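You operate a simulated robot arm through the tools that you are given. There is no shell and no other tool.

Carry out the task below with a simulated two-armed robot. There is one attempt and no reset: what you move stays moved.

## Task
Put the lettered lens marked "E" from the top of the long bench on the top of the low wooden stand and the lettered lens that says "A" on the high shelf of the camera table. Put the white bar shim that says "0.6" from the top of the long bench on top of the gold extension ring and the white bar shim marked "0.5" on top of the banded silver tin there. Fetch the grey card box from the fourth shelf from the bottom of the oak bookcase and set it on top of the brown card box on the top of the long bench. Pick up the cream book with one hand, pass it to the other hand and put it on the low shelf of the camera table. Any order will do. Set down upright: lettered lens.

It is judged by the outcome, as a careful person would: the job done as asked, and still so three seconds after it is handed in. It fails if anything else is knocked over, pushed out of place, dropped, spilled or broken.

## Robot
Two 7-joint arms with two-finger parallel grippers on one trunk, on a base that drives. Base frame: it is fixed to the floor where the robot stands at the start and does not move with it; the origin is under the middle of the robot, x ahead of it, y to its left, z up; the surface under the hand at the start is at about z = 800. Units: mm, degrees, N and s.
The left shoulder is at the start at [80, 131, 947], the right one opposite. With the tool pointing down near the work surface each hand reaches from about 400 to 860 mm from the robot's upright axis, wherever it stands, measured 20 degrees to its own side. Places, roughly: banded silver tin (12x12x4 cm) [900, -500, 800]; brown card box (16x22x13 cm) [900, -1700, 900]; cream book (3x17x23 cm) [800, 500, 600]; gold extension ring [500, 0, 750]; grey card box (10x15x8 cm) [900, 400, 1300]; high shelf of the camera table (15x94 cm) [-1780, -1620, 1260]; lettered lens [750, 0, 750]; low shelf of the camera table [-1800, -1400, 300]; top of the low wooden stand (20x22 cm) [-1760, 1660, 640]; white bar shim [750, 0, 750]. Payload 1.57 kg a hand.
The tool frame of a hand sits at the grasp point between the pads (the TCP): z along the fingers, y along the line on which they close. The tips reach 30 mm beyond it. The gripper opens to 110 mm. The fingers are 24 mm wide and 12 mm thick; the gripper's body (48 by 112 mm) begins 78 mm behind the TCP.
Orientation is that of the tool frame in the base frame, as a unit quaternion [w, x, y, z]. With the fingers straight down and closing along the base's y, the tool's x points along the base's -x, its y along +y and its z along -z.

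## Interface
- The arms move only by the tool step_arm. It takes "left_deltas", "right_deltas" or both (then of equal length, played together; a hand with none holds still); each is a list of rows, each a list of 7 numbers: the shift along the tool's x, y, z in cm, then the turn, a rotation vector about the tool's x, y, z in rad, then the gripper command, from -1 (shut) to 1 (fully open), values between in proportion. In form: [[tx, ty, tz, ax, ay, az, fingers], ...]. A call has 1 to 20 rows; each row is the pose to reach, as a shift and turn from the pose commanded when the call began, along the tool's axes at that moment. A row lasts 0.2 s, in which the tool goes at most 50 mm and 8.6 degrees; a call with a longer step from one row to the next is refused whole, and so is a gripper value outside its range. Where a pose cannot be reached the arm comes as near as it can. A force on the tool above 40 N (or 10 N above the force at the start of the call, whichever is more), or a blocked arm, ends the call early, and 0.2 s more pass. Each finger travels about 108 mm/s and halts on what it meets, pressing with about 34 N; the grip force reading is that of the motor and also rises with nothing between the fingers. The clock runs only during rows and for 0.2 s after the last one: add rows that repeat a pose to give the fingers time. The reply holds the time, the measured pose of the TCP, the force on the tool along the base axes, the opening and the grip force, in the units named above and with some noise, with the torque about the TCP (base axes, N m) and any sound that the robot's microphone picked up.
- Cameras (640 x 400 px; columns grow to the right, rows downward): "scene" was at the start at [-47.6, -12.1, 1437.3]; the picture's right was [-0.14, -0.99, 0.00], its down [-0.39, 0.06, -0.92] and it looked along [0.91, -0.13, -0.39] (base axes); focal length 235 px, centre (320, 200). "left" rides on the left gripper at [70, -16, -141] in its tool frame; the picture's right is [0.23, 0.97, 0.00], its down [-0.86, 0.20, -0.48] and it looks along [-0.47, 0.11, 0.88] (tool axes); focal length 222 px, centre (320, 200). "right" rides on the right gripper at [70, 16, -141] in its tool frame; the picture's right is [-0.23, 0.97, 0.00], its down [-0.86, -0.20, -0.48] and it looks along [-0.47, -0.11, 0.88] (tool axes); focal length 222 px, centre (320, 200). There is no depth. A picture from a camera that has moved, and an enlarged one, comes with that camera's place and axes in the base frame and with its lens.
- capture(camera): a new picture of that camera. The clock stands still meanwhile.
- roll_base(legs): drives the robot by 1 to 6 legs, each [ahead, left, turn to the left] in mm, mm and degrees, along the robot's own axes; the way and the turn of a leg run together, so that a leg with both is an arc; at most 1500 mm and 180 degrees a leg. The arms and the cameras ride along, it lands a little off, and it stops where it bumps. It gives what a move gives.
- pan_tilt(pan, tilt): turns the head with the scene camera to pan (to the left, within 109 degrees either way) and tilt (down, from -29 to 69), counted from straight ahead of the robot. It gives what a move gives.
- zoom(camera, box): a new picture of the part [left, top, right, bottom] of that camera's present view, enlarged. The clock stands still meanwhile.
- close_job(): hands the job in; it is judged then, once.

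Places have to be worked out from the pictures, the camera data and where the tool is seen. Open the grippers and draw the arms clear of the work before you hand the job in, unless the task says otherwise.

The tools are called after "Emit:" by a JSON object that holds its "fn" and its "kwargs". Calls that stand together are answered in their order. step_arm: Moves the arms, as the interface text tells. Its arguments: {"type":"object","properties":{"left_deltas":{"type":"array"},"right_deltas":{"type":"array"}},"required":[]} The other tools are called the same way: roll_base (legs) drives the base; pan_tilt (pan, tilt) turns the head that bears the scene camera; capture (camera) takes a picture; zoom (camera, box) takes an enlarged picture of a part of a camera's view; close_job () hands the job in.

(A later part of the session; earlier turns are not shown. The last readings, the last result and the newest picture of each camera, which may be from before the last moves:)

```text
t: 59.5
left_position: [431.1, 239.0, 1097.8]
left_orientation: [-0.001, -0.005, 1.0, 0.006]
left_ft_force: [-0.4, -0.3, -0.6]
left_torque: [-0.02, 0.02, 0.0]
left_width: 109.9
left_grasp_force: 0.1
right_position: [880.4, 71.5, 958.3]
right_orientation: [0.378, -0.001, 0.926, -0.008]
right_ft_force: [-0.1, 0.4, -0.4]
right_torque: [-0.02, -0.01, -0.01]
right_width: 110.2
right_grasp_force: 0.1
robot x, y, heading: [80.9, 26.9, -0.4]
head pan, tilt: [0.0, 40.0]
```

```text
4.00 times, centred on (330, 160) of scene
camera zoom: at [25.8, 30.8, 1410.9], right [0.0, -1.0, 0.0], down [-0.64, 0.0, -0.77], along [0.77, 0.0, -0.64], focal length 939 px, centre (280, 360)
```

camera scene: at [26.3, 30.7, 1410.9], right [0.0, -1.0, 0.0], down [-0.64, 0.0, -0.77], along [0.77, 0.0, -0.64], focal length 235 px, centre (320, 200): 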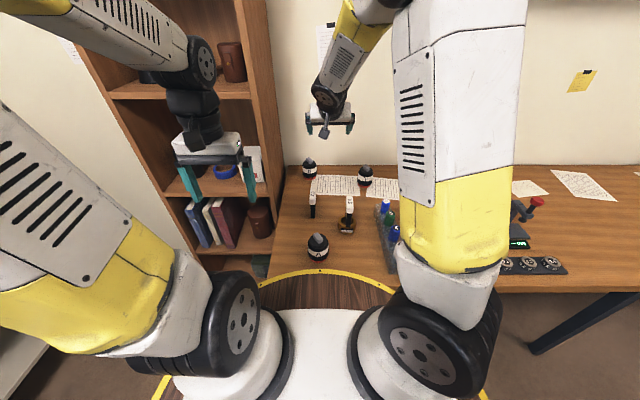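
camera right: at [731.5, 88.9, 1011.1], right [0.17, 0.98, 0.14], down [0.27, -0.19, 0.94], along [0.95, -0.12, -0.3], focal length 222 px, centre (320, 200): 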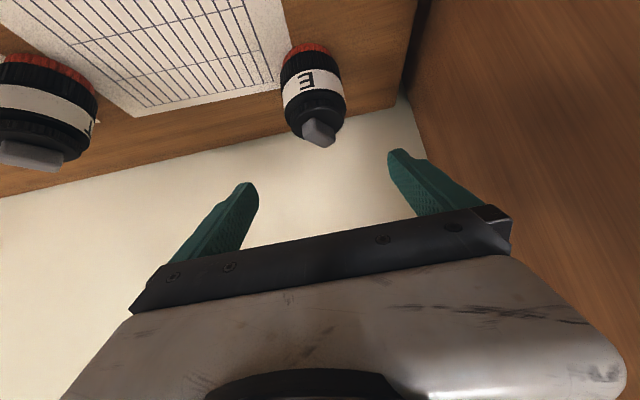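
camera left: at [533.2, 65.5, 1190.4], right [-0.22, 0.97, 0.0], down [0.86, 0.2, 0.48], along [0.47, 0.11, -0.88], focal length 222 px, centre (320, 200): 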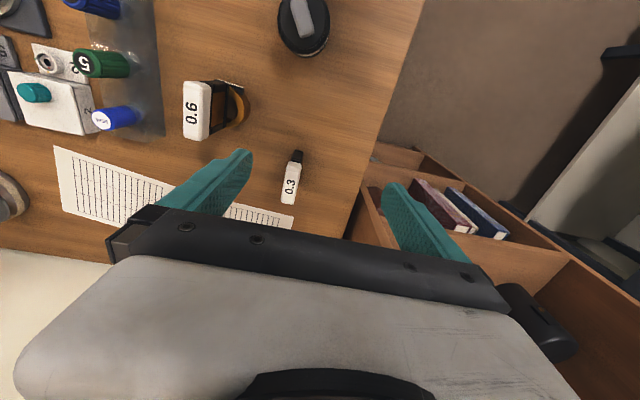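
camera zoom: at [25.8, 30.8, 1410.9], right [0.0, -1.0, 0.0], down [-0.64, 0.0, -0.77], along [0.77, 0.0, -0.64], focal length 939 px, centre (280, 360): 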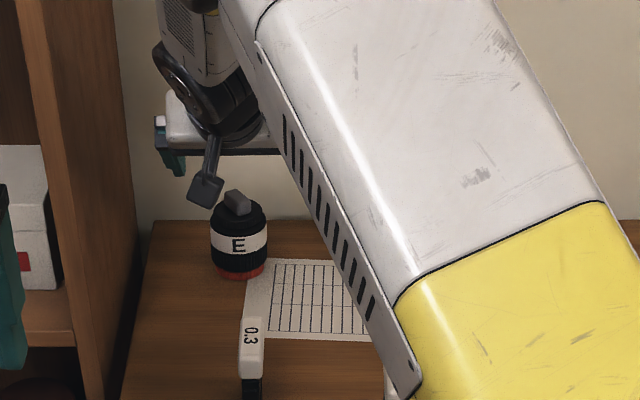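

Lens E centre ≈(929,78), radius ≈31. Advance to grasp at z≈850 and close.

Emit:
{"fn": "step_arm", "kwargs": {"right_deltas": [[1.4, 0.2, 3.7, 0, 0, 0, 1], [2.8, 0.4, 7.4, 0, 0, 0, 1], [4.06, 0.6, 11.1, 0, 0, 0, 1], [4.06, 0.6, 11.1, 0, 0, 0, 1]]}}

Emit:
{"fn": "capture", "kwargs": {"camera": "right"}}

Emit:
{"fn": "zoom", "kwargs": {"camera": "scene", "box": [260, 110, 400, 210]}}

```text
t: 60.5
left_position: [431.7, 238.1, 1097.2]
left_orientation: [-0.001, -0.005, 1.0, 0.005]
left_ft_force: [1.0, -0.5, -0.5]
left_torque: [0.02, -0.04, -0.02]
left_width: 110.0
left_grasp_force: 0.0
right_position: [930.3, 75.6, 850.6]
right_orientation: [0.38, 0.001, 0.925, -0.01]
right_ft_force: [-1.1, -1.2, 0.3]
right_torque: [-0.01, 0.01, 0.01]
right_width: 109.6
right_grasp_force: 0.0
robot x, y, heading: [78.0, 28.5, 0.1]
head pan, tilt: [0.0, 40.0]
```

```text
taken
camera right: at [780.8, 93.2, 903.0], right [0.17, 0.98, 0.14], down [0.27, -0.19, 0.94], along [0.95, -0.12, -0.3], focal length 222 px, centre (320, 200)
```

right: 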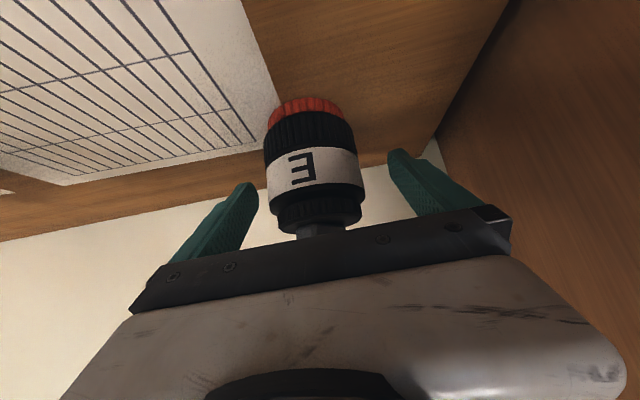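

```text
4.00 times, centred on (330, 160) of scene
camera zoom: at [25.8, 30.9, 1410.9], right [0.0, -1.0, 0.0], down [-0.64, 0.0, -0.77], along [0.77, 0.0, -0.64], focal length 939 px, centre (280, 360)
```

zoom: 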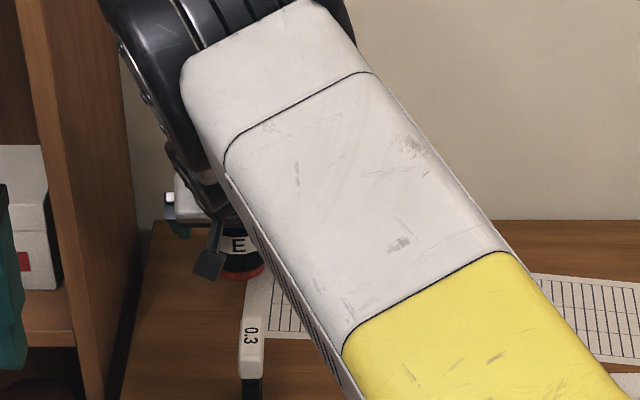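

Lens sits between the fingers. Close the gripper.

Emit:
{"fn": "step_arm", "kwargs": {"right_deltas": [[0, -0.2, 0, 0, 0, 0, 0.5], [0, -0.2, 0, 0, 0, 0, 0.3], [0, -0.2, 0, 0, 0, 0, 0.1], [0, -0.2, 0, 0, 0, 0, -0.3], [0, -0.2, 0, 0, 0, 0, -1], [0, -0.2, 0, 0, 0, 0, -1]]}}

Emit:
{"fn": "capture", "kwargs": {"camera": "right"}}

```text
t: 61.9
left_position: [431.8, 239.6, 1098.0]
left_orientation: [-0.001, -0.006, 1.0, 0.005]
left_ft_force: [0.4, -0.2, 0.4]
left_torque: [0.04, 0.02, -0.02]
left_width: 109.8
left_grasp_force: 0.0
right_position: [929.0, 72.7, 851.7]
right_orientation: [0.378, 0.0, 0.926, -0.008]
right_ft_force: [-0.5, 1.2, 0.6]
right_torque: [0.05, -0.01, -0.01]
right_width: 64.5
right_grasp_force: 33.8
robot x, y, heading: [81.5, 28.5, -0.3]
head pan, tilt: [0.0, 40.0]
```

```text
taken
camera right: at [780.6, 91.3, 903.6], right [0.17, 0.98, 0.14], down [0.27, -0.19, 0.94], along [0.95, -0.12, -0.3], focal length 222 px, centre (320, 200)
```

right: 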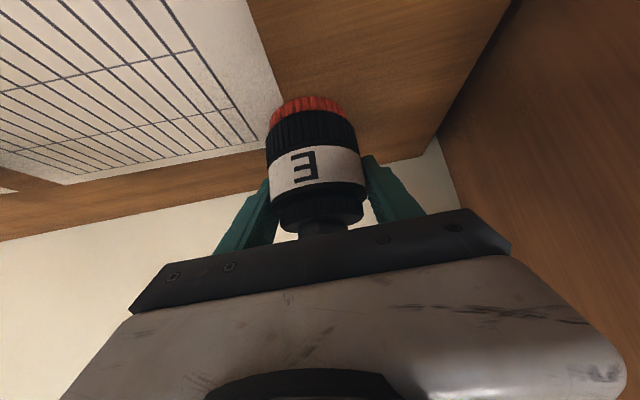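

Gripped at 64.5 mm. Lift straight up 150 mm, then draw back to the right.

Emit:
{"fn": "step_arm", "kwargs": {"right_deltas": [[-2.5, 0, -2.6, 0, 0, 0, -1], [-5, 0, -5.2, 0, 0, 0, -1], [-7.8, 0, -7.9, 0, 0, 0, -1], [-10.5, 0, -10.7, 0, 0, 0, -1], [-7.5, -2.5, -13, 0, 0, 0, -1], [-4.5, -5, -15.3, 0, 0, 0, -1], [-1.5, -7.5, -17.6, 0, 0, 0, -1], [1.5, -10, -20, 0, 0, 0, -1], [4.5, -13, -22.5, 0, 0, 0, -1], [7.5, -16, -25, 0, 0, 0, -1], [10.5, -19, -27.5, 0, 0, 0, -1], [13, -22, -30, 0, 0, 0, -1], [13.2, -26, -32, 0, 0, 0, -1], [13.2, -27.3, -33.6, 0, 0, 0, -1]]}}

Emit:
{"fn": "capture", "kwargs": {"camera": "right"}}

Emit:
{"fn": "capture", "kwargs": {"camera": "scene"}}

```text
t: 64.9
left_position: [432.9, 239.1, 1098.4]
left_orientation: [-0.002, -0.005, 1.0, 0.005]
left_ft_force: [0.6, -0.2, 0.8]
left_torque: [-0.04, 0.03, 0.03]
left_width: 110.0
left_grasp_force: 0.1
right_position: [598.3, -195.0, 1003.7]
right_orientation: [0.376, -0.001, 0.927, -0.008]
right_ft_force: [1.0, 0.0, -5.5]
right_torque: [-0.02, -0.05, -0.01]
right_width: 64.6
right_grasp_force: 34.0
robot x, y, heading: [77.7, 29.7, -0.2]
head pan, tilt: [0.0, 40.0]
```

```text
taken
camera right: at [449.7, -177.1, 1056.4], right [0.17, 0.98, 0.14], down [0.28, -0.19, 0.94], along [0.95, -0.12, -0.3], focal length 222 px, centre (320, 200)
```

right: 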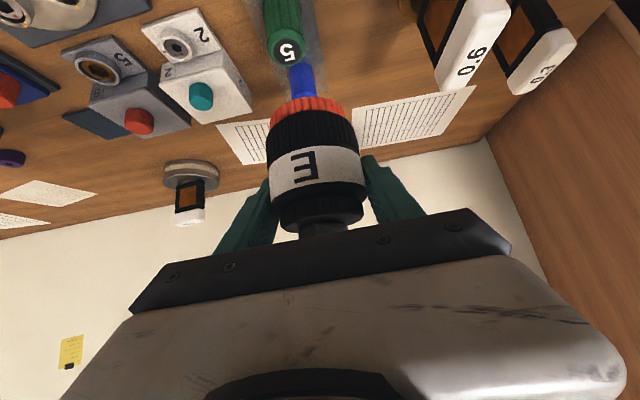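

```text
taken
camera scene: at [26.2, 31.0, 1410.9], right [0.0, -1.0, 0.0], down [-0.64, 0.0, -0.77], along [0.77, 0.0, -0.64], focal length 235 px, centre (320, 200)
```

scene: 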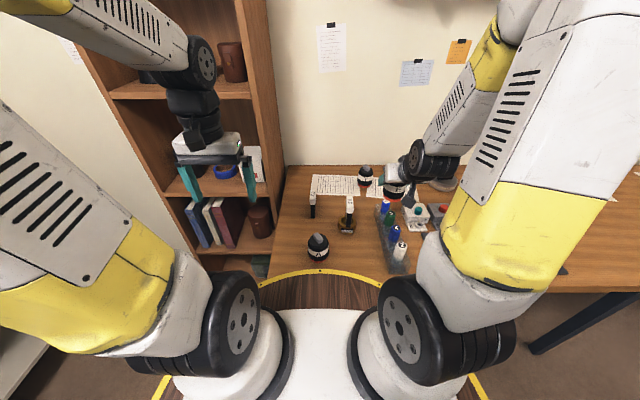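

E is held securely. I back the base off 190 mm (and 30 mm right) to pick lens A with the left hand.

Emit:
{"fn": "roll_base", "kwargs": {"legs": [[-190, -30, 0]]}}

Emit:
{"fn": "capture", "kwargs": {"camera": "scene"}}

Emit:
{"fn": "zoom", "kwargs": {"camera": "scene", "box": [270, 130, 390, 230]}}

```text
t: 66.4
left_position: [242.6, 210.4, 1097.8]
left_orientation: [-0.001, -0.006, 1.0, 0.005]
left_ft_force: [0.2, 0.1, -0.3]
left_torque: [0.04, 0.01, 0.0]
left_width: 110.0
left_grasp_force: 0.1
right_position: [409.2, -224.7, 1005.2]
right_orientation: [0.376, 0.001, 0.926, -0.009]
right_ft_force: [-1.0, 0.4, -5.7]
right_torque: [0.0, -0.02, 0.01]
right_width: 64.4
right_grasp_force: 33.6
robot x, y, heading: [-107.6, 0.8, -0.3]
head pan, tilt: [0.0, 40.0]
```

```text
taken
camera scene: at [-163.3, 1.1, 1410.9], right [0.0, -1.0, 0.0], down [-0.64, 0.0, -0.77], along [0.77, 0.0, -0.64], focal length 235 px, centre (320, 200)
```

scene: 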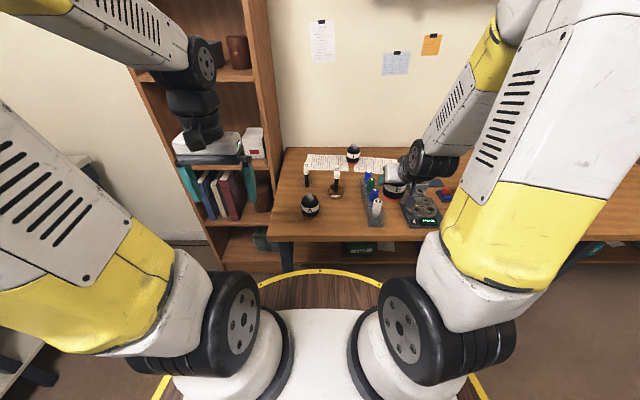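

```text
4.00 times, centred on (330, 180) of scene
camera zoom: at [-163.3, 1.1, 1410.9], right [0.0, -1.0, 0.0], down [-0.64, 0.0, -0.77], along [0.77, 0.0, -0.64], focal length 939 px, centre (280, 280)
```

zoom: 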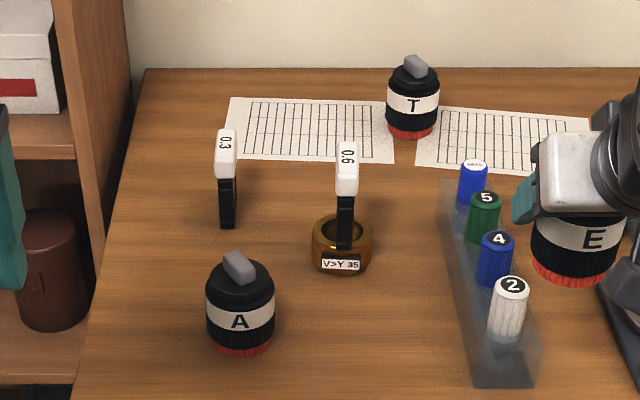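

Lens A centre ≈(487,37). I tilt the left hand ~60° forward at a safe height first.

Emit:
{"fn": "step_arm", "kwargs": {"left_deltas": [[-1, -1.4, 0, 0, -0.13, 0, 1], [-2, -2.8, 0, 0, -0.26, 0, 1], [-3, -4.2, 0, 0, -0.39, 0, 1], [-4, -5.6, 0, 0, -0.52, 0, 1], [-5, -7, 0, 0, -0.65, 0, 1], [-6, -8.4, 0.5, 0, -0.78, 0, 1], [-7, -9.8, 1, 0, -0.91, 0, 1], [-8.7, -11, 1.8, 0, -1.047, 0, 1], [-8.7, -15, 5, 0, -1.047, 0, 1], [-8.7, -17.3, 9, 0, -1.047, 0, 1], [-8.7, -17.3, 13, 0, -1.047, 0, 1], [-10, -17.3, 15, 0, -1.047, 0, 1]]}}

Emit:
{"fn": "capture", "kwargs": {"camera": "left"}}

Emit:
{"fn": "capture", "kwargs": {"camera": "scene"}}

```text
refused: row 9 steps farther than a row can; nothing moved
```

```text
taken
camera left: at [175.0, 190.8, 1239.1], right [-0.24, 0.97, 0.01], down [0.85, 0.2, 0.48], along [0.46, 0.12, -0.88], focal length 222 px, centre (320, 200)
```

left: 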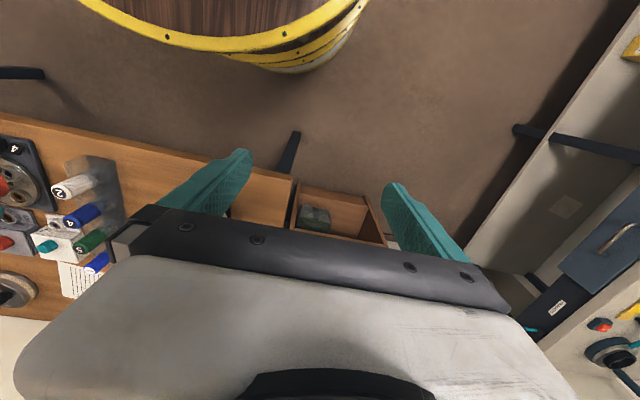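

```text
taken
camera scene: at [-163.3, 1.1, 1410.9], right [0.0, -1.0, 0.0], down [-0.64, 0.0, -0.77], along [0.77, 0.0, -0.64], focal length 235 px, centre (320, 200)
```

scene: 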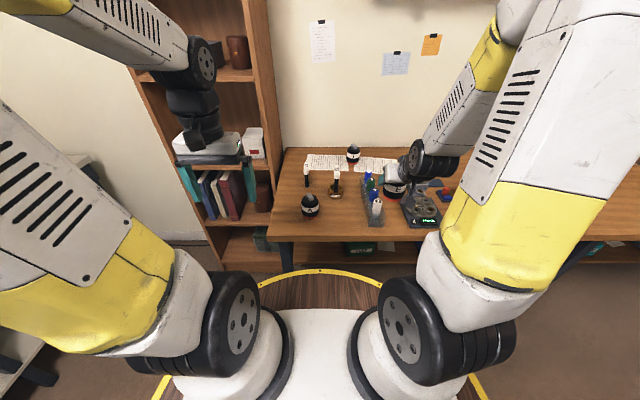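

Refused for step length; resend with smaller steps.

Emit:
{"fn": "step_arm", "kwargs": {"left_deltas": [[-1, -1.4, 0, 0, -0.13, 0, 1], [-2, -2.8, 0, 0, -0.26, 0, 1], [-3, -4.2, 0, 0, -0.39, 0, 1], [-4, -5.6, 0, 0, -0.52, 0, 1], [-5, -7, 0, 0, -0.65, 0, 1], [-6, -8.4, 0.5, 0, -0.78, 0, 1], [-7, -9.8, 1, 0, -0.91, 0, 1], [-8.7, -11, 1.8, 0, -1.047, 0, 1], [-8.7, -14, 5, 0, -1.047, 0, 1], [-8.7, -17, 8, 0, -1.047, 0, 1], [-9, -17.3, 11.5, 0, -1.047, 0, 1], [-10, -17.3, 15, 0, -1.047, 0, 1]]}}

Emit:
{"fn": "capture", "kwargs": {"camera": "left"}}

Emit:
{"fn": "capture", "kwargs": {"camera": "scene"}}

```text
t: 68.9
left_position: [392.2, -53.5, 1015.2]
left_orientation: [0.478, -0.056, 0.87, -0.103]
left_ft_force: [-0.4, 0.3, 0.2]
left_torque: [-0.04, 0.04, -0.01]
left_width: 110.2
left_grasp_force: 0.1
left hand out of reach, approached as far as the arm can: row 5, 6, 7, 8, 9, 10, 11, 12
right_position: [405.5, -233.2, 998.3]
right_orientation: [0.37, 0.009, 0.929, -0.014]
right_ft_force: [0.0, -1.0, -6.2]
right_torque: [0.02, -0.05, 0.03]
right_width: 64.5
right_grasp_force: 33.9
robot x, y, heading: [-110.0, 0.6, -0.1]
head pan, tilt: [0.0, 40.0]
stopped in row 12 (left hand): the arm was blocked; the commanded pose is now the measured one
```

```text
taken
camera left: at [237.3, -64.9, 1036.2], right [-0.12, 0.9, -0.41], down [0.06, 0.42, 0.9], along [0.99, 0.09, -0.1], focal length 222 px, centre (320, 200)
```

left: 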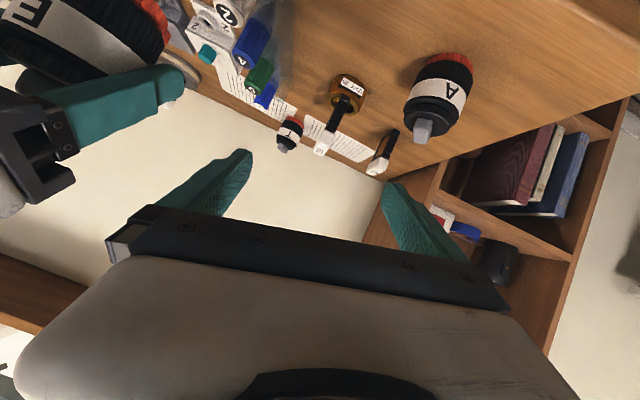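

```text
taken
camera scene: at [-163.5, 1.0, 1410.8], right [0.0, -1.0, 0.0], down [-0.64, 0.0, -0.77], along [0.77, 0.0, -0.64], focal length 235 px, centre (320, 200)
```

scene: 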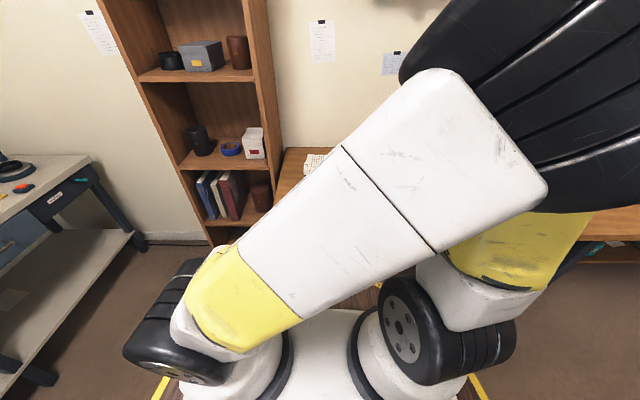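

The close-in tilted pose was out of reach and the left arm swung across and touched the right arm. I reverse the left hand exactly back to its former pose.

Emit:
{"fn": "step_arm", "kwargs": {"left_deltas": [[-0.5, 2.95, -2.5, -0.027, 0.125, 0.0146, 1], [-1.0, 5.9, -5.0, -0.054, 0.25, 0.029, 1], [-1.5, 8.85, -7.6, -0.081, 0.375, 0.044, 1], [-2.0, 11.8, -10.1, -0.108, 0.5, 0.0585, 1], [-2.5, 14.75, -12.6, -0.135, 0.625, 0.073, 1], [-3.0, 17.7, -15.1, -0.162, 0.75, 0.088, 1], [-3.5, 20.65, -17.7, -0.189, 0.875, 0.102, 1], [-4.0, 23.6, -20.2, -0.216, 1.0, 0.117, 1], [-4.0, 23.6, -20.2, -0.216, 1.0, 0.117, 1]]}}

Emit:
{"fn": "capture", "kwargs": {"camera": "scene"}}

```text
t: 70.9
left_position: [243.5, 210.4, 1099.0]
left_orientation: [-0.001, 0.002, 1.0, 0.0]
left_ft_force: [0.7, -1.3, 0.9]
left_torque: [-0.02, 0.02, -0.02]
left_width: 109.8
left_grasp_force: 0.2
left hand out of reach, approached as far as the arm can: row 1, 2, 3
right_position: [407.2, -233.1, 999.6]
right_orientation: [0.371, 0.01, 0.929, -0.015]
right_ft_force: [0.1, -0.7, -5.5]
right_torque: [-0.03, -0.07, 0.04]
right_width: 64.4
right_grasp_force: 33.8
robot x, y, heading: [-108.9, -2.3, -0.1]
head pan, tilt: [0.0, 40.0]
```

```text
taken
camera scene: at [-163.3, 1.2, 1410.9], right [0.0, -1.0, 0.0], down [-0.64, 0.0, -0.77], along [0.77, 0.0, -0.64], focal length 235 px, centre (320, 200)
```

scene: 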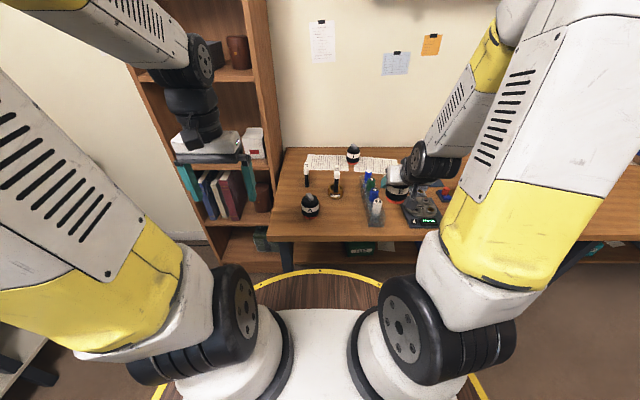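

Recovered; E still held. Back the base off another 200 mm so the left arm is extended for the tilted grasp.

Emit:
{"fn": "roll_base", "kwargs": {"legs": [[-200, 0, 0]]}}

Emit:
{"fn": "step_arm", "kwargs": {"left_deltas": [[-4, -1, 0, 0, 0, 0, 1], [-8, -2, 0, 0, 0, 0, 1], [-12, -3, 0, 0, 0, 0, 1], [-16, -4, 0, 0, 0, 0, 1], [-20, -5, 0, 0, 0, 0, 1], [-24, -6, 0.5, 0, 0, 0, 1], [-28, -7, 1, 0, 0, 0, 1]]}}

Emit:
{"fn": "capture", "kwargs": {"camera": "scene"}}

```text
t: 72.5
left_position: [42.3, 209.5, 1099.6]
left_orientation: [-0.001, 0.0, 1.0, 0.0]
left_ft_force: [-0.3, -0.1, 0.5]
left_torque: [0.01, 0.01, 0.04]
left_width: 110.0
left_grasp_force: 0.0
right_position: [206.2, -232.2, 999.2]
right_orientation: [0.37, 0.009, 0.929, -0.014]
right_ft_force: [-0.3, 0.5, -5.0]
right_torque: [0.0, -0.04, 0.01]
right_width: 64.3
right_grasp_force: 33.9
robot x, y, heading: [-305.2, 2.5, 0.1]
head pan, tilt: [0.0, 40.0]
```

```text
t: 74.1
left_position: [323.1, 140.6, 1088.8]
left_orientation: [0.0, -0.002, 1.0, 0.001]
left_ft_force: [-0.3, 0.1, 0.5]
left_torque: [-0.01, -0.06, 0.01]
left_width: 110.0
left_grasp_force: 0.1
right_position: [205.2, -233.4, 997.1]
right_orientation: [0.371, 0.008, 0.929, -0.014]
right_ft_force: [-0.8, 0.5, -5.6]
right_torque: [-0.03, -0.04, -0.02]
right_width: 64.7
right_grasp_force: 34.3
robot x, y, heading: [-311.0, -3.1, -0.2]
head pan, tilt: [0.0, 40.0]
```

```text
taken
camera scene: at [-364.6, 1.8, 1410.8], right [0.0, -1.0, 0.0], down [-0.64, 0.0, -0.77], along [0.77, 0.0, -0.64], focal length 235 px, centre (320, 200)
```

scene: 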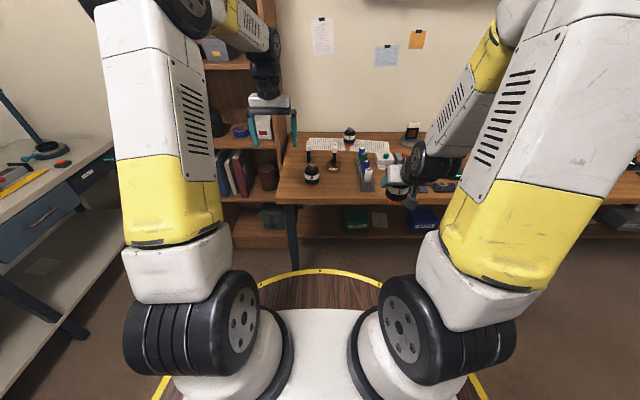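

Now tilt the left hand ~60° forward while moving to a pre-grasp near (365,40,1000).

Emit:
{"fn": "step_arm", "kwargs": {"left_deltas": [[-0.5, -1.2, 0.5, 0, -0.13, 0, 1], [-1, -2.5, 1, 0, -0.26, 0, 1], [-1.5, -3.7, 2, 0, -0.39, 0, 1], [-2, -5, 3, 0, -0.52, 0, 1], [-2.5, -6.2, 4, 0, -0.65, 0, 1], [-3, -7.5, 5, 0, -0.78, 0, 1], [-3.5, -8.8, 6.5, 0, -0.91, 0, 1], [-4, -10.3, 8, 0, -1.047, 0, 1], [-4, -10.3, 8, 0, -1.047, 0, 1]]}}

Emit:
{"fn": "capture", "kwargs": {"camera": "left"}}

Emit:
{"fn": "capture", "kwargs": {"camera": "scene"}}

```text
t: 76.1
left_position: [362.7, 37.4, 1008.9]
left_orientation: [0.499, -0.001, 0.866, 0.001]
left_ft_force: [-0.3, 0.7, 0.2]
left_torque: [-0.01, -0.02, 0.0]
left_width: 110.0
left_grasp_force: 0.0
right_position: [205.8, -233.0, 998.0]
right_orientation: [0.371, 0.009, 0.929, -0.015]
right_ft_force: [0.5, 0.8, -5.4]
right_torque: [0.01, -0.07, 0.02]
right_width: 64.4
right_grasp_force: 33.8
robot x, y, heading: [-313.2, 1.5, 0.1]
head pan, tilt: [0.0, 40.0]
```

```text
taken
camera left: at [207.1, 21.1, 1019.0], right [-0.11, 0.97, -0.2], down [0.01, 0.2, 0.98], along [0.99, 0.11, -0.03], focal length 222 px, centre (320, 200)
```

left: 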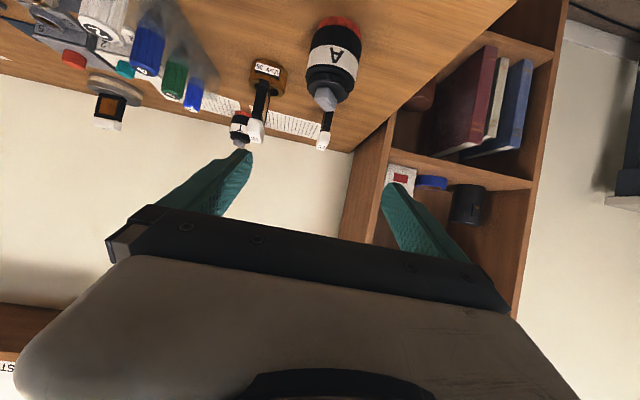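

```text
taken
camera scene: at [-364.2, 1.6, 1410.9], right [0.0, -1.0, 0.0], down [-0.64, 0.0, -0.77], along [0.77, 0.0, -0.64], focal length 235 px, centre (320, 200)
```

scene: 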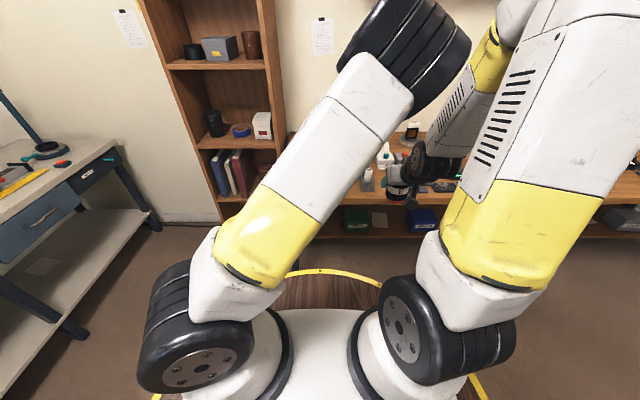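

Label/base rays put lens A at (487,36). Advance to the grasp at z≈848.

Emit:
{"fn": "step_arm", "kwargs": {"left_deltas": [[1.6, 0, 3.8, 0, 0, 0, 1], [3.1, 0, 7.6, 0, 0, 0, 1], [4.7, -0.1, 11.4, 0, 0, 0, 1], [6.2, -0.1, 15.2, 0, 0, 0, 1], [7.74, -0.15, 18.8, 0, 0, 0, 1], [7.74, -0.15, 18.8, 0, 0, 0, 1]]}}

Emit:
{"fn": "capture", "kwargs": {"camera": "left"}}

```text
t: 77.5
left_position: [487.4, 36.1, 847.3]
left_orientation: [0.5, 0.0, 0.866, 0.0]
left_ft_force: [0.0, -0.1, 0.4]
left_torque: [0.01, -0.01, 0.0]
left_width: 109.9
left_grasp_force: 0.1
right_position: [205.1, -232.0, 997.8]
right_orientation: [0.37, 0.008, 0.929, -0.014]
right_ft_force: [0.3, 0.2, -6.1]
right_torque: [-0.05, -0.07, 0.01]
right_width: 64.5
right_grasp_force: 34.0
robot x, y, heading: [-309.2, 0.4, -0.0]
head pan, tilt: [0.0, 40.0]
```

```text
taken
camera left: at [331.9, 19.5, 858.0], right [-0.11, 0.97, -0.2], down [0.01, 0.2, 0.98], along [0.99, 0.11, -0.04], focal length 222 px, centre (320, 200)
```

left: 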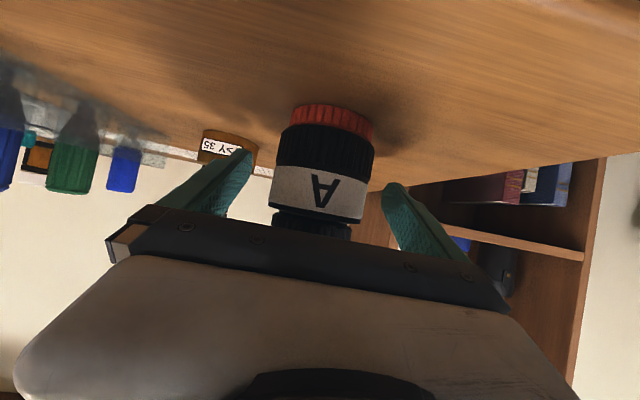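

Lens A is between the fingers; close.

Emit:
{"fn": "step_arm", "kwargs": {"left_deltas": [[0, 0.1, 0, 0, 0, 0, 0.5], [0, 0.1, 0, 0, 0, 0, 0.3], [0, 0.1, 0, 0, 0, 0, 0.1], [0, 0.1, 0, 0, 0, 0, -0.3], [0, 0.1, 0, 0, 0, 0, -1], [0, 0.1, 0, 0, 0, 0, -1]]}}

Emit:
{"fn": "step_arm", "kwargs": {"left_deltas": [[-3.5, 0, -2, 0, 0, 0, -1], [-7, 0, -4, 0, 0, 0, -1], [-11, 0, -6, 0, 0, 0, -1], [-13, 0, -8, 0, 0, 0, -1]]}}

Emit:
{"fn": "capture", "kwargs": {"camera": "left"}}

Emit:
{"fn": "capture", "kwargs": {"camera": "scene"}}

```text
t: 78.9
left_position: [487.9, 37.6, 849.3]
left_orientation: [0.5, 0.0, 0.866, 0.001]
left_ft_force: [0.7, -3.8, 2.3]
left_torque: [-0.12, -0.03, 0.01]
left_width: 64.5
left_grasp_force: 33.9
right_position: [206.5, -233.0, 998.4]
right_orientation: [0.37, 0.008, 0.929, -0.015]
right_ft_force: [-0.3, 0.3, -5.8]
right_torque: [0.0, -0.02, -0.01]
right_width: 64.4
right_grasp_force: 33.8
robot x, y, heading: [-311.2, -1.2, 0.0]
head pan, tilt: [0.0, 40.0]
```

```text
t: 79.9
left_position: [482.8, 36.9, 1002.0]
left_orientation: [0.498, 0.001, 0.867, 0.0]
left_ft_force: [0.3, -0.3, -6.4]
left_torque: [0.0, -0.07, 0.05]
left_width: 64.5
left_grasp_force: 33.8
right_position: [206.1, -232.1, 997.7]
right_orientation: [0.37, 0.009, 0.929, -0.014]
right_ft_force: [1.1, -0.6, -5.3]
right_torque: [-0.02, -0.05, -0.01]
right_width: 64.6
right_grasp_force: 34.2
robot x, y, heading: [-309.1, 1.7, -0.1]
head pan, tilt: [0.0, 40.0]
```

```text
taken
camera left: at [327.2, 21.0, 1011.6], right [-0.11, 0.97, -0.2], down [0.02, 0.2, 0.98], along [0.99, 0.11, -0.04], focal length 222 px, centre (320, 200)
```

left: 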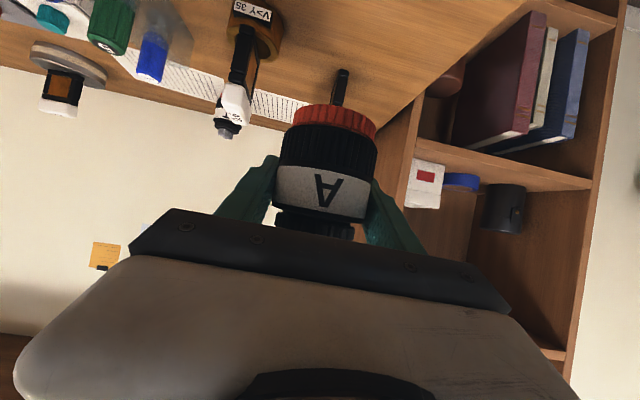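

```text
taken
camera scene: at [-363.7, 1.6, 1410.9], right [0.0, -1.0, 0.0], down [-0.64, 0.0, -0.77], along [0.77, 0.0, -0.64], focal length 235 px, centre (320, 200)
```

scene: 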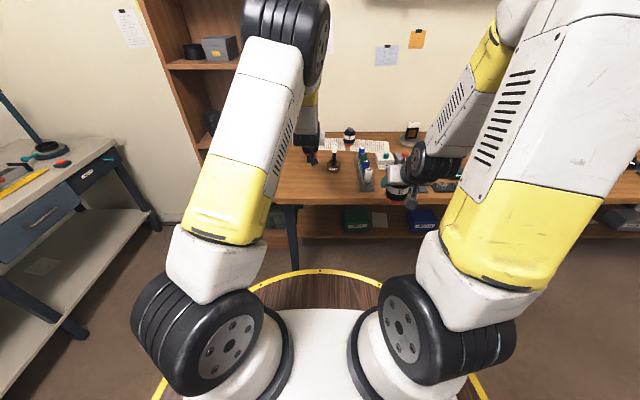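

Both lenses are held. I retract the left hand a bit, back away, turn right 90° to face the camera table side, and look.

Emit:
{"fn": "step_arm", "kwargs": {"left_deltas": [[0.4, 2, -3, 0, 0, 0, -1], [0.8, 4, -6, 0, 0, 0, -1], [1.2, 6, -9, 0, 0, 0, -1], [1.5, 8.3, -12.2, 0, 0, 0, -1]]}}

Emit:
{"fn": "roll_base", "kwargs": {"legs": [[-300, 0, 0], [0, 0, -90]]}}

Emit:
{"fn": "pan_tilt", "kwargs": {"pan": -45, "tilt": 25}}

Emit:
{"fn": "capture", "kwargs": {"camera": "scene"}}

Emit:
{"fn": "pan_tilt", "kwargs": {"pan": -105, "tilt": 25}}

Emit:
{"fn": "capture", "kwargs": {"camera": "scene"}}

```text
t: 80.9
left_position: [369.9, 120.4, 1048.7]
left_orientation: [0.499, 0.0, 0.867, 0.0]
left_ft_force: [0.9, -0.5, -6.1]
left_torque: [-0.01, -0.04, 0.07]
left_width: 64.7
left_grasp_force: 34.2
right_position: [207.6, -233.7, 996.9]
right_orientation: [0.37, 0.008, 0.929, -0.014]
right_ft_force: [0.8, -1.0, -6.5]
right_torque: [0.05, -0.06, -0.01]
right_width: 64.5
right_grasp_force: 34.0
robot x, y, heading: [-312.5, 1.6, -0.2]
head pan, tilt: [0.0, 40.0]
```

```text
t: 86.8
left_position: [-492.8, -678.0, 1048.2]
left_orientation: [0.351, 0.614, 0.612, -0.354]
left_ft_force: [-0.1, 0.4, -5.4]
left_torque: [-0.08, -0.01, 0.0]
left_width: 64.7
left_grasp_force: 34.1
right_position: [-844.6, -513.5, 997.9]
right_orientation: [0.251, 0.664, 0.649, -0.272]
right_ft_force: [0.5, -0.1, -5.9]
right_torque: [-0.04, -0.02, -0.05]
right_width: 64.7
right_grasp_force: 33.9
robot x, y, heading: [-607.5, 0.8, -90.5]
head pan, tilt: [0.0, 40.0]
```

```text
t: 87.9
left_position: [-490.5, -677.7, 1049.0]
left_orientation: [0.353, 0.614, 0.611, -0.354]
left_ft_force: [0.3, 0.2, -6.2]
left_torque: [-0.03, 0.01, -0.01]
left_width: 64.5
left_grasp_force: 33.9
right_position: [-845.7, -514.6, 998.2]
right_orientation: [0.251, 0.664, 0.65, -0.273]
right_ft_force: [0.1, -0.3, -6.4]
right_torque: [-0.08, 0.0, 0.0]
right_width: 64.5
right_grasp_force: 33.8
robot x, y, heading: [-610.5, 3.7, -90.6]
head pan, tilt: [-45.0, 25.0]
```

```text
taken
camera scene: at [-674.7, 77.0, 1434.2], right [-0.7, 0.71, 0.0], down [0.3, 0.3, -0.91], along [-0.64, -0.64, -0.42], focal length 235 px, centre (320, 200)
```

scene: 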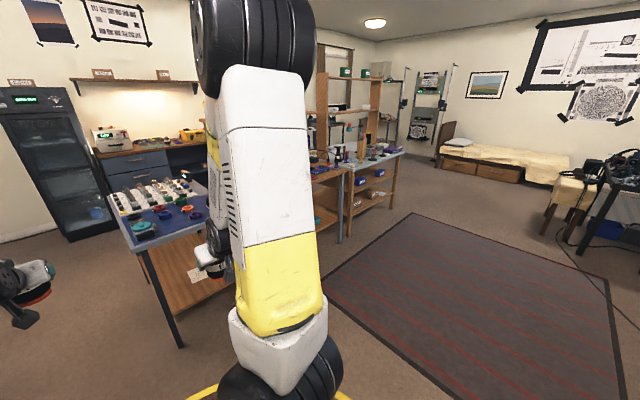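

```text
t: 89.2
left_position: [-491.3, -677.9, 1048.1]
left_orientation: [0.352, 0.614, 0.611, -0.354]
left_ft_force: [0.0, -0.1, -5.8]
left_torque: [-0.03, 0.01, 0.05]
left_width: 64.7
left_grasp_force: 33.9
right_position: [-846.0, -514.7, 998.1]
right_orientation: [0.251, 0.664, 0.65, -0.272]
right_ft_force: [1.1, 0.2, -6.3]
right_torque: [-0.04, 0.01, 0.01]
right_width: 64.4
right_grasp_force: 33.6
robot x, y, heading: [-608.7, 1.5, -90.4]
head pan, tilt: [-105.0, 25.0]
```

```text
taken
camera scene: at [-698.2, 166.1, 1434.2], right [0.26, 0.96, 0.0], down [0.41, -0.11, -0.91], along [-0.87, 0.24, -0.42], focal length 235 px, centre (320, 200)
```

scene: 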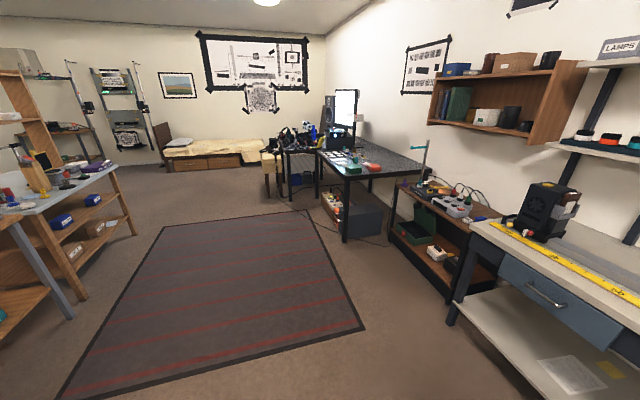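

Floor is free. Strafe right 1170 mm to line up with the camera table, advance 350 mm, and look.

Emit:
{"fn": "roll_base", "kwargs": {"legs": [[0, -1170, 0], [350, 0, 0]]}}

Emit:
{"fn": "pan_tilt", "kwargs": {"pan": 0, "tilt": 15}}

Emit:
{"fn": "capture", "kwargs": {"camera": "scene"}}

Emit:
{"fn": "pan_tilt", "kwargs": {"pan": 0, "tilt": 45}}

Emit:
{"fn": "capture", "kwargs": {"camera": "scene"}}

```text
t: 97.1
left_position: [-1674.3, -1018.5, 1048.2]
left_orientation: [0.352, 0.614, 0.611, -0.354]
left_ft_force: [-0.2, 0.5, -4.9]
left_torque: [-0.06, 0.01, -0.01]
left_width: 64.4
left_grasp_force: 33.8
right_position: [-2027.6, -854.9, 999.2]
right_orientation: [0.251, 0.664, 0.65, -0.271]
right_ft_force: [0.0, -0.4, -5.5]
right_torque: [-0.06, 0.01, 0.0]
right_width: 64.2
right_grasp_force: 34.1
robot x, y, heading: [-1792.1, -338.3, -90.5]
head pan, tilt: [-105.0, 25.0]
```

```text
t: 98.9
left_position: [-1674.3, -1019.4, 1049.0]
left_orientation: [0.352, 0.615, 0.611, -0.354]
left_ft_force: [0.9, 0.0, -5.1]
left_torque: [-0.03, -0.02, 0.0]
left_width: 64.6
left_grasp_force: 34.0
right_position: [-2027.6, -854.0, 998.7]
right_orientation: [0.251, 0.664, 0.65, -0.272]
right_ft_force: [0.5, 0.0, -5.0]
right_torque: [-0.06, 0.0, 0.0]
right_width: 64.4
right_grasp_force: 34.0
robot x, y, heading: [-1791.8, -335.9, -90.4]
head pan, tilt: [0.0, 15.0]
```

```text
taken
camera scene: at [-1791.4, -292.7, 1450.4], right [-1.0, 0.01, 0.0], down [0.0, 0.26, -0.97], along [-0.01, -0.97, -0.26], focal length 235 px, centre (320, 200)
```

scene: 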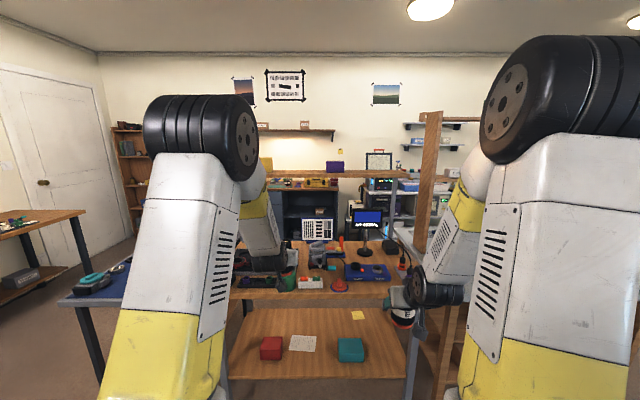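

```text
t: 99.8
left_position: [-1675.2, -1019.4, 1048.4]
left_orientation: [0.352, 0.615, 0.611, -0.354]
left_ft_force: [0.0, 0.4, -5.1]
left_torque: [-0.05, 0.0, 0.01]
left_width: 64.9
left_grasp_force: 34.0
right_position: [-2028.1, -854.9, 999.1]
right_orientation: [0.251, 0.664, 0.65, -0.272]
right_ft_force: [0.9, 0.3, -5.6]
right_torque: [-0.06, 0.0, 0.0]
right_width: 64.4
right_grasp_force: 33.6
robot x, y, heading: [-1790.2, -340.6, -90.4]
head pan, tilt: [0.0, 45.0]
```

```text
taken
camera scene: at [-1791.3, -280.7, 1403.7], right [-1.0, 0.01, 0.0], down [0.0, 0.71, -0.71], along [0.0, -0.71, -0.71], focal length 235 px, centre (320, 200)
```

scene: 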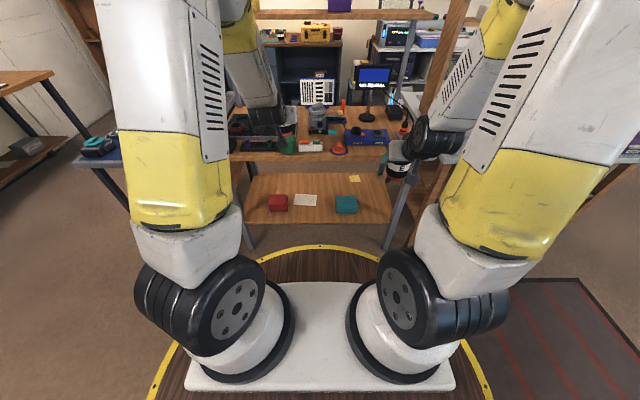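

Facing the table. I zoom on the high shelf for its free spots.

Emit:
{"fn": "pan_tilt", "kwargs": {"pan": 0, "tilt": 15}}

Emit:
{"fn": "zoom", "kwargs": {"camera": "scene", "box": [230, 110, 470, 260]}}

Emit:
{"fn": "capture", "kwargs": {"camera": "left"}}

Emit:
{"fn": "capture", "kwargs": {"camera": "right"}}

```text
t: 100.8
left_position: [-1675.3, -1019.8, 1049.0]
left_orientation: [0.352, 0.614, 0.611, -0.354]
left_ft_force: [-0.2, 0.7, -5.6]
left_torque: [-0.05, 0.01, 0.01]
left_width: 64.2
left_grasp_force: 33.8
right_position: [-2027.8, -854.3, 997.7]
right_orientation: [0.251, 0.664, 0.649, -0.272]
right_ft_force: [-0.1, -0.3, -6.6]
right_torque: [-0.07, 0.01, 0.01]
right_width: 64.6
right_grasp_force: 34.3
robot x, y, heading: [-1797.1, -338.9, -90.7]
head pan, tilt: [0.0, 15.0]
```

```text
2.67 times, centred on (350, 185) of scene
camera zoom: at [-1791.3, -292.7, 1450.3], right [-1.0, 0.01, 0.0], down [0.0, 0.26, -0.97], along [-0.01, -0.97, -0.26], focal length 626 px, centre (240, 240)
```

zoom: 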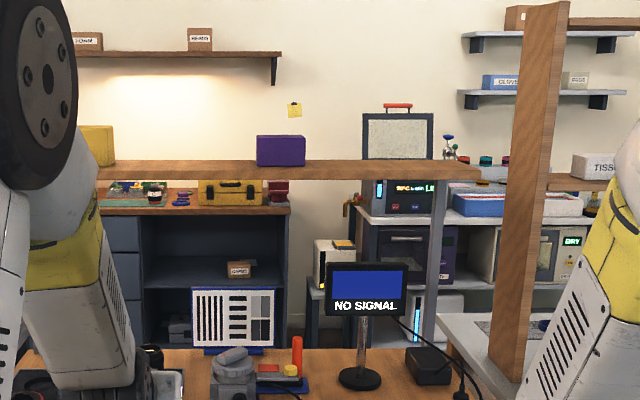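

```text
taken
camera left: at [-1688.9, -862.3, 1059.0], right [0.97, 0.11, -0.2], down [0.2, -0.02, 0.98], along [0.1, -0.99, -0.04], focal length 222 px, centre (320, 200)
```

left: 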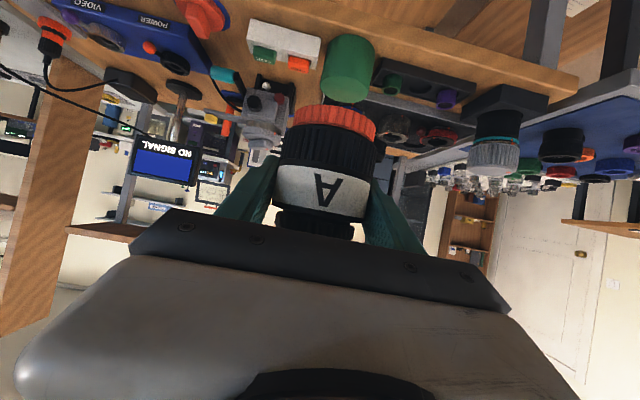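

```text
taken
camera right: at [-2006.1, -707.6, 1052.6], right [0.97, -0.19, 0.14], down [-0.19, -0.29, 0.94], along [-0.14, -0.94, -0.31], focal length 222 px, centre (320, 200)
```

right: 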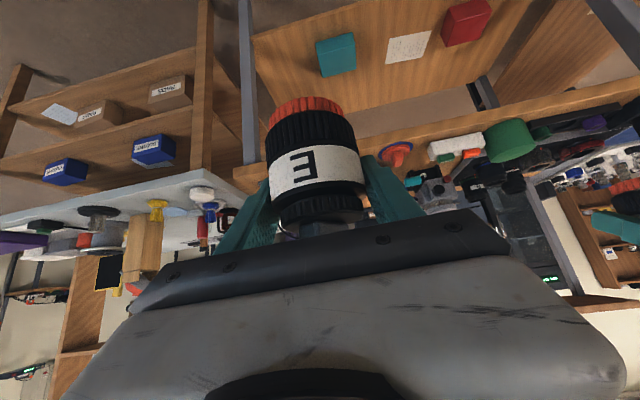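

Free shelf space between the yellow and purple boxes is at x≈-1527…-1827. The monitor on the table reaches z≈1140, so I raise both hands to well above it before driving forward.

Emit:
{"fn": "step_arm", "kwargs": {"left_deltas": [[-3.8, 0, -2.2, 0, 0, 0, -1], [-7.6, 0, -4.4, 0, 0, 0, -1], [-11.4, 0, -6.6, 0, 0, 0, -1], [-15.2, 0, -8.8, 0, 0, 0, -1], [-19, 0, -11, 0, 0, 0, -1], [-22.8, 0, -13.2, 0, 0, 0, -1], [-26.6, 0, -15.4, 0, 0, 0, -1], [-30.3, 0, -17.5, 0, 0, 0, -1]], "right_deltas": [[-2.6, 0, -2.7, 0, 0, 0, -1], [-5.2, 0, -5.4, 0, 0, 0, -1], [-7.8, 0, -8.1, 0, 0, 0, -1], [-10.4, 0, -10.8, 0, 0, 0, -1], [-13, 0, -13.6, 0, 0, 0, -1], [-15.6, 0, -16.3, 0, 0, 0, -1], [-18.2, 0, -19, 0, 0, 0, -1], [-20.7, 0, -21.7, 0, 0, 0, -1]]}}

Emit:
{"fn": "capture", "kwargs": {"camera": "scene"}}

Emit:
{"fn": "capture", "kwargs": {"camera": "left"}}

Emit:
{"fn": "capture", "kwargs": {"camera": "right"}}

```text
t: 102.6
left_position: [-1674.7, -1021.0, 1397.5]
left_orientation: [0.353, 0.613, 0.612, -0.353]
left_ft_force: [1.2, -0.6, -5.7]
left_torque: [-0.04, -0.05, -0.03]
left_width: 64.6
left_grasp_force: 34.3
right_position: [-2022.3, -856.1, 1297.7]
right_orientation: [0.251, 0.664, 0.649, -0.272]
right_ft_force: [0.3, 0.3, -6.3]
right_torque: [-0.07, -0.02, 0.01]
right_width: 64.6
right_grasp_force: 33.8
right hand out of reach, approached as far as the arm can: row 3
robot x, y, heading: [-1794.2, -338.5, -90.4]
head pan, tilt: [0.0, 15.0]
```

```text
taken
camera scene: at [-1791.3, -292.8, 1450.4], right [-1.0, 0.01, 0.0], down [0.0, 0.26, -0.97], along [-0.01, -0.97, -0.26], focal length 235 px, centre (320, 200)
```

scene: 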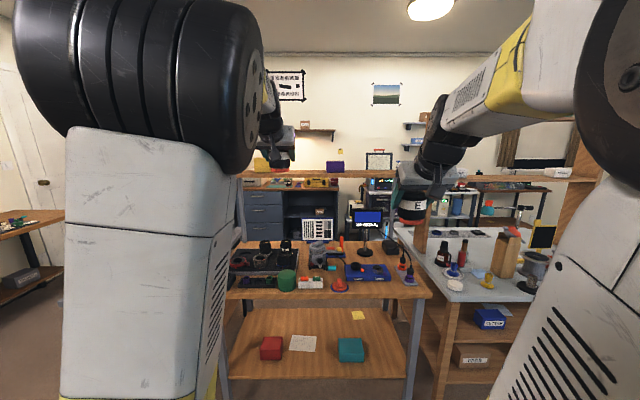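

```text
taken
camera left: at [-1688.3, -863.2, 1408.5], right [0.97, 0.11, -0.2], down [0.2, -0.02, 0.98], along [0.11, -0.99, -0.04], focal length 222 px, centre (320, 200)
```

left: 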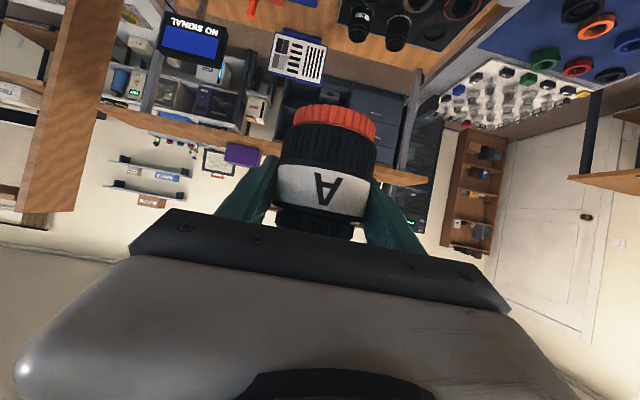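

```text
taken
camera right: at [-2000.7, -708.7, 1353.0], right [0.97, -0.2, 0.14], down [-0.19, -0.29, 0.94], along [-0.14, -0.94, -0.32], focal length 222 px, centre (320, 200)
```

right: 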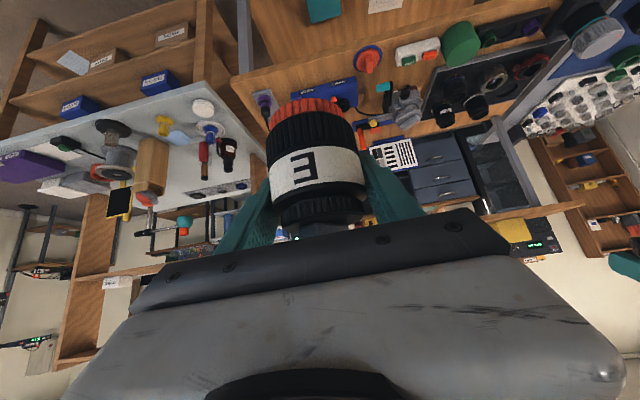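

Both raised. Drive forward 470 mm slowly toward the table edge.

Emit:
{"fn": "roll_base", "kwargs": {"legs": [[470, 0, 0.4]]}}

Emit:
{"fn": "capture", "kwargs": {"camera": "scene"}}

Emit:
{"fn": "capture", "kwargs": {"camera": "left"}}

Emit:
{"fn": "capture", "kwargs": {"camera": "right"}}

```text
t: 105.4
left_position: [-1671.3, -1490.1, 1398.4]
left_orientation: [0.354, 0.612, 0.613, -0.353]
left_ft_force: [-0.5, 0.2, -5.2]
left_torque: [-0.03, 0.01, -0.01]
left_width: 64.6
left_grasp_force: 34.2
right_position: [-2019.0, -1327.6, 1298.8]
right_orientation: [0.251, 0.662, 0.651, -0.272]
right_ft_force: [-0.6, -0.2, -6.7]
right_torque: [-0.08, -0.01, 0.0]
right_width: 64.3
right_grasp_force: 34.1
robot x, y, heading: [-1795.2, -809.9, -89.9]
head pan, tilt: [0.0, 15.0]
```

```text
taken
camera scene: at [-1793.0, -763.6, 1450.4], right [-1.0, 0.0, 0.0], down [0.0, 0.26, -0.97], along [0.0, -0.97, -0.26], focal length 235 px, centre (320, 200)
```

scene: 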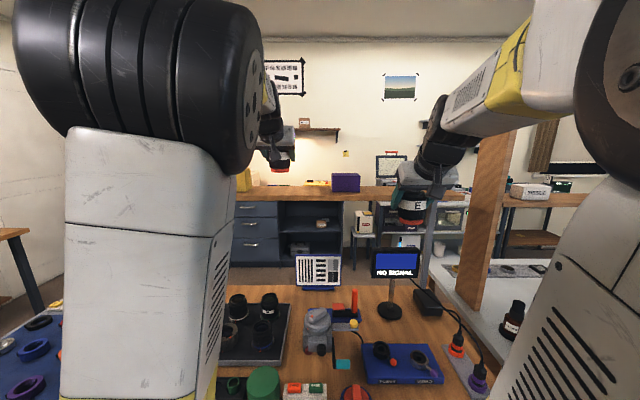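

```text
taken
camera left: at [-1685.4, -1333.2, 1408.1], right [0.97, 0.12, -0.2], down [0.2, -0.01, 0.98], along [0.11, -0.99, -0.04], focal length 222 px, centre (320, 200)
```

left: 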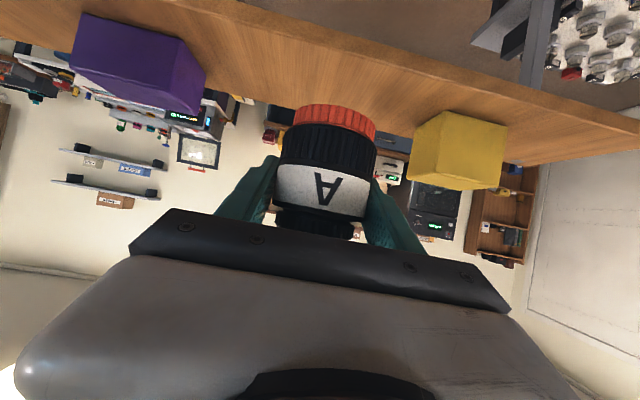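

```text
taken
camera right: at [-1999.1, -1181.3, 1352.7], right [0.97, -0.19, 0.14], down [-0.19, -0.29, 0.94], along [-0.14, -0.94, -0.31], focal length 222 px, centre (320, 200)
```

right: 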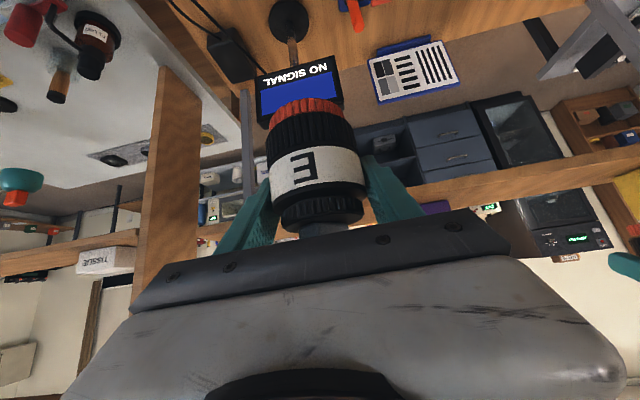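

Lens A is aligned with the gap. Zoom to locate the shelf's front and back edges and top height.

Emit:
{"fn": "zoom", "kwargs": {"camera": "left", "box": [60, 0, 640, 240]}}

Emit:
{"fn": "zoom", "kwargs": {"camera": "scene", "box": [225, 120, 425, 260]}}

```text
1.10 times, centred on (350, 120) of left
camera zoom: at [-1685.4, -1333.2, 1408.1], right [0.97, 0.12, -0.2], down [0.2, -0.01, 0.98], along [0.11, -0.99, -0.04], focal length 245 px, centre (287, 288)
```

zoom: 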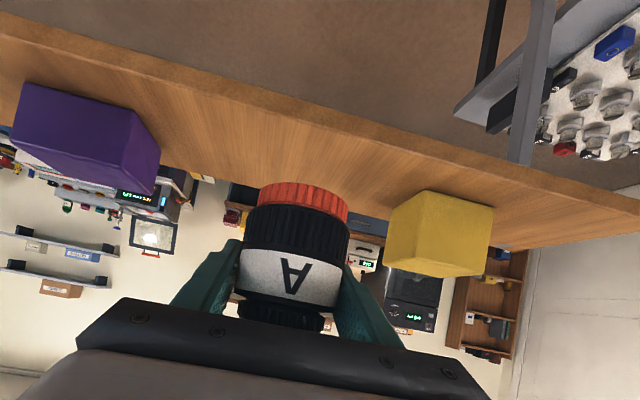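

```text
2.86 times, centred on (325, 190) of scene
camera zoom: at [-1793.0, -763.6, 1450.4], right [-1.0, 0.0, 0.0], down [0.0, 0.26, -0.97], along [0.0, -0.97, -0.26], focal length 670 px, centre (306, 229)
```

zoom: 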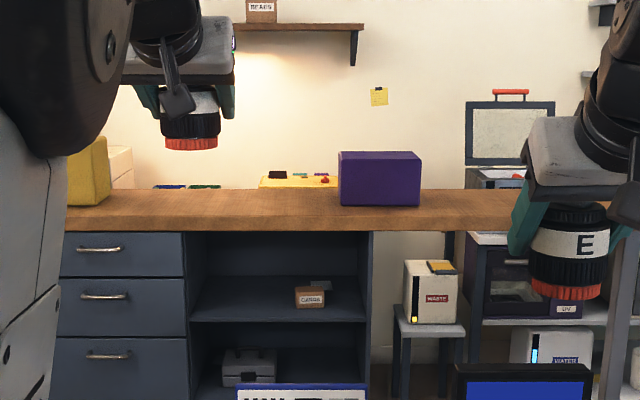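

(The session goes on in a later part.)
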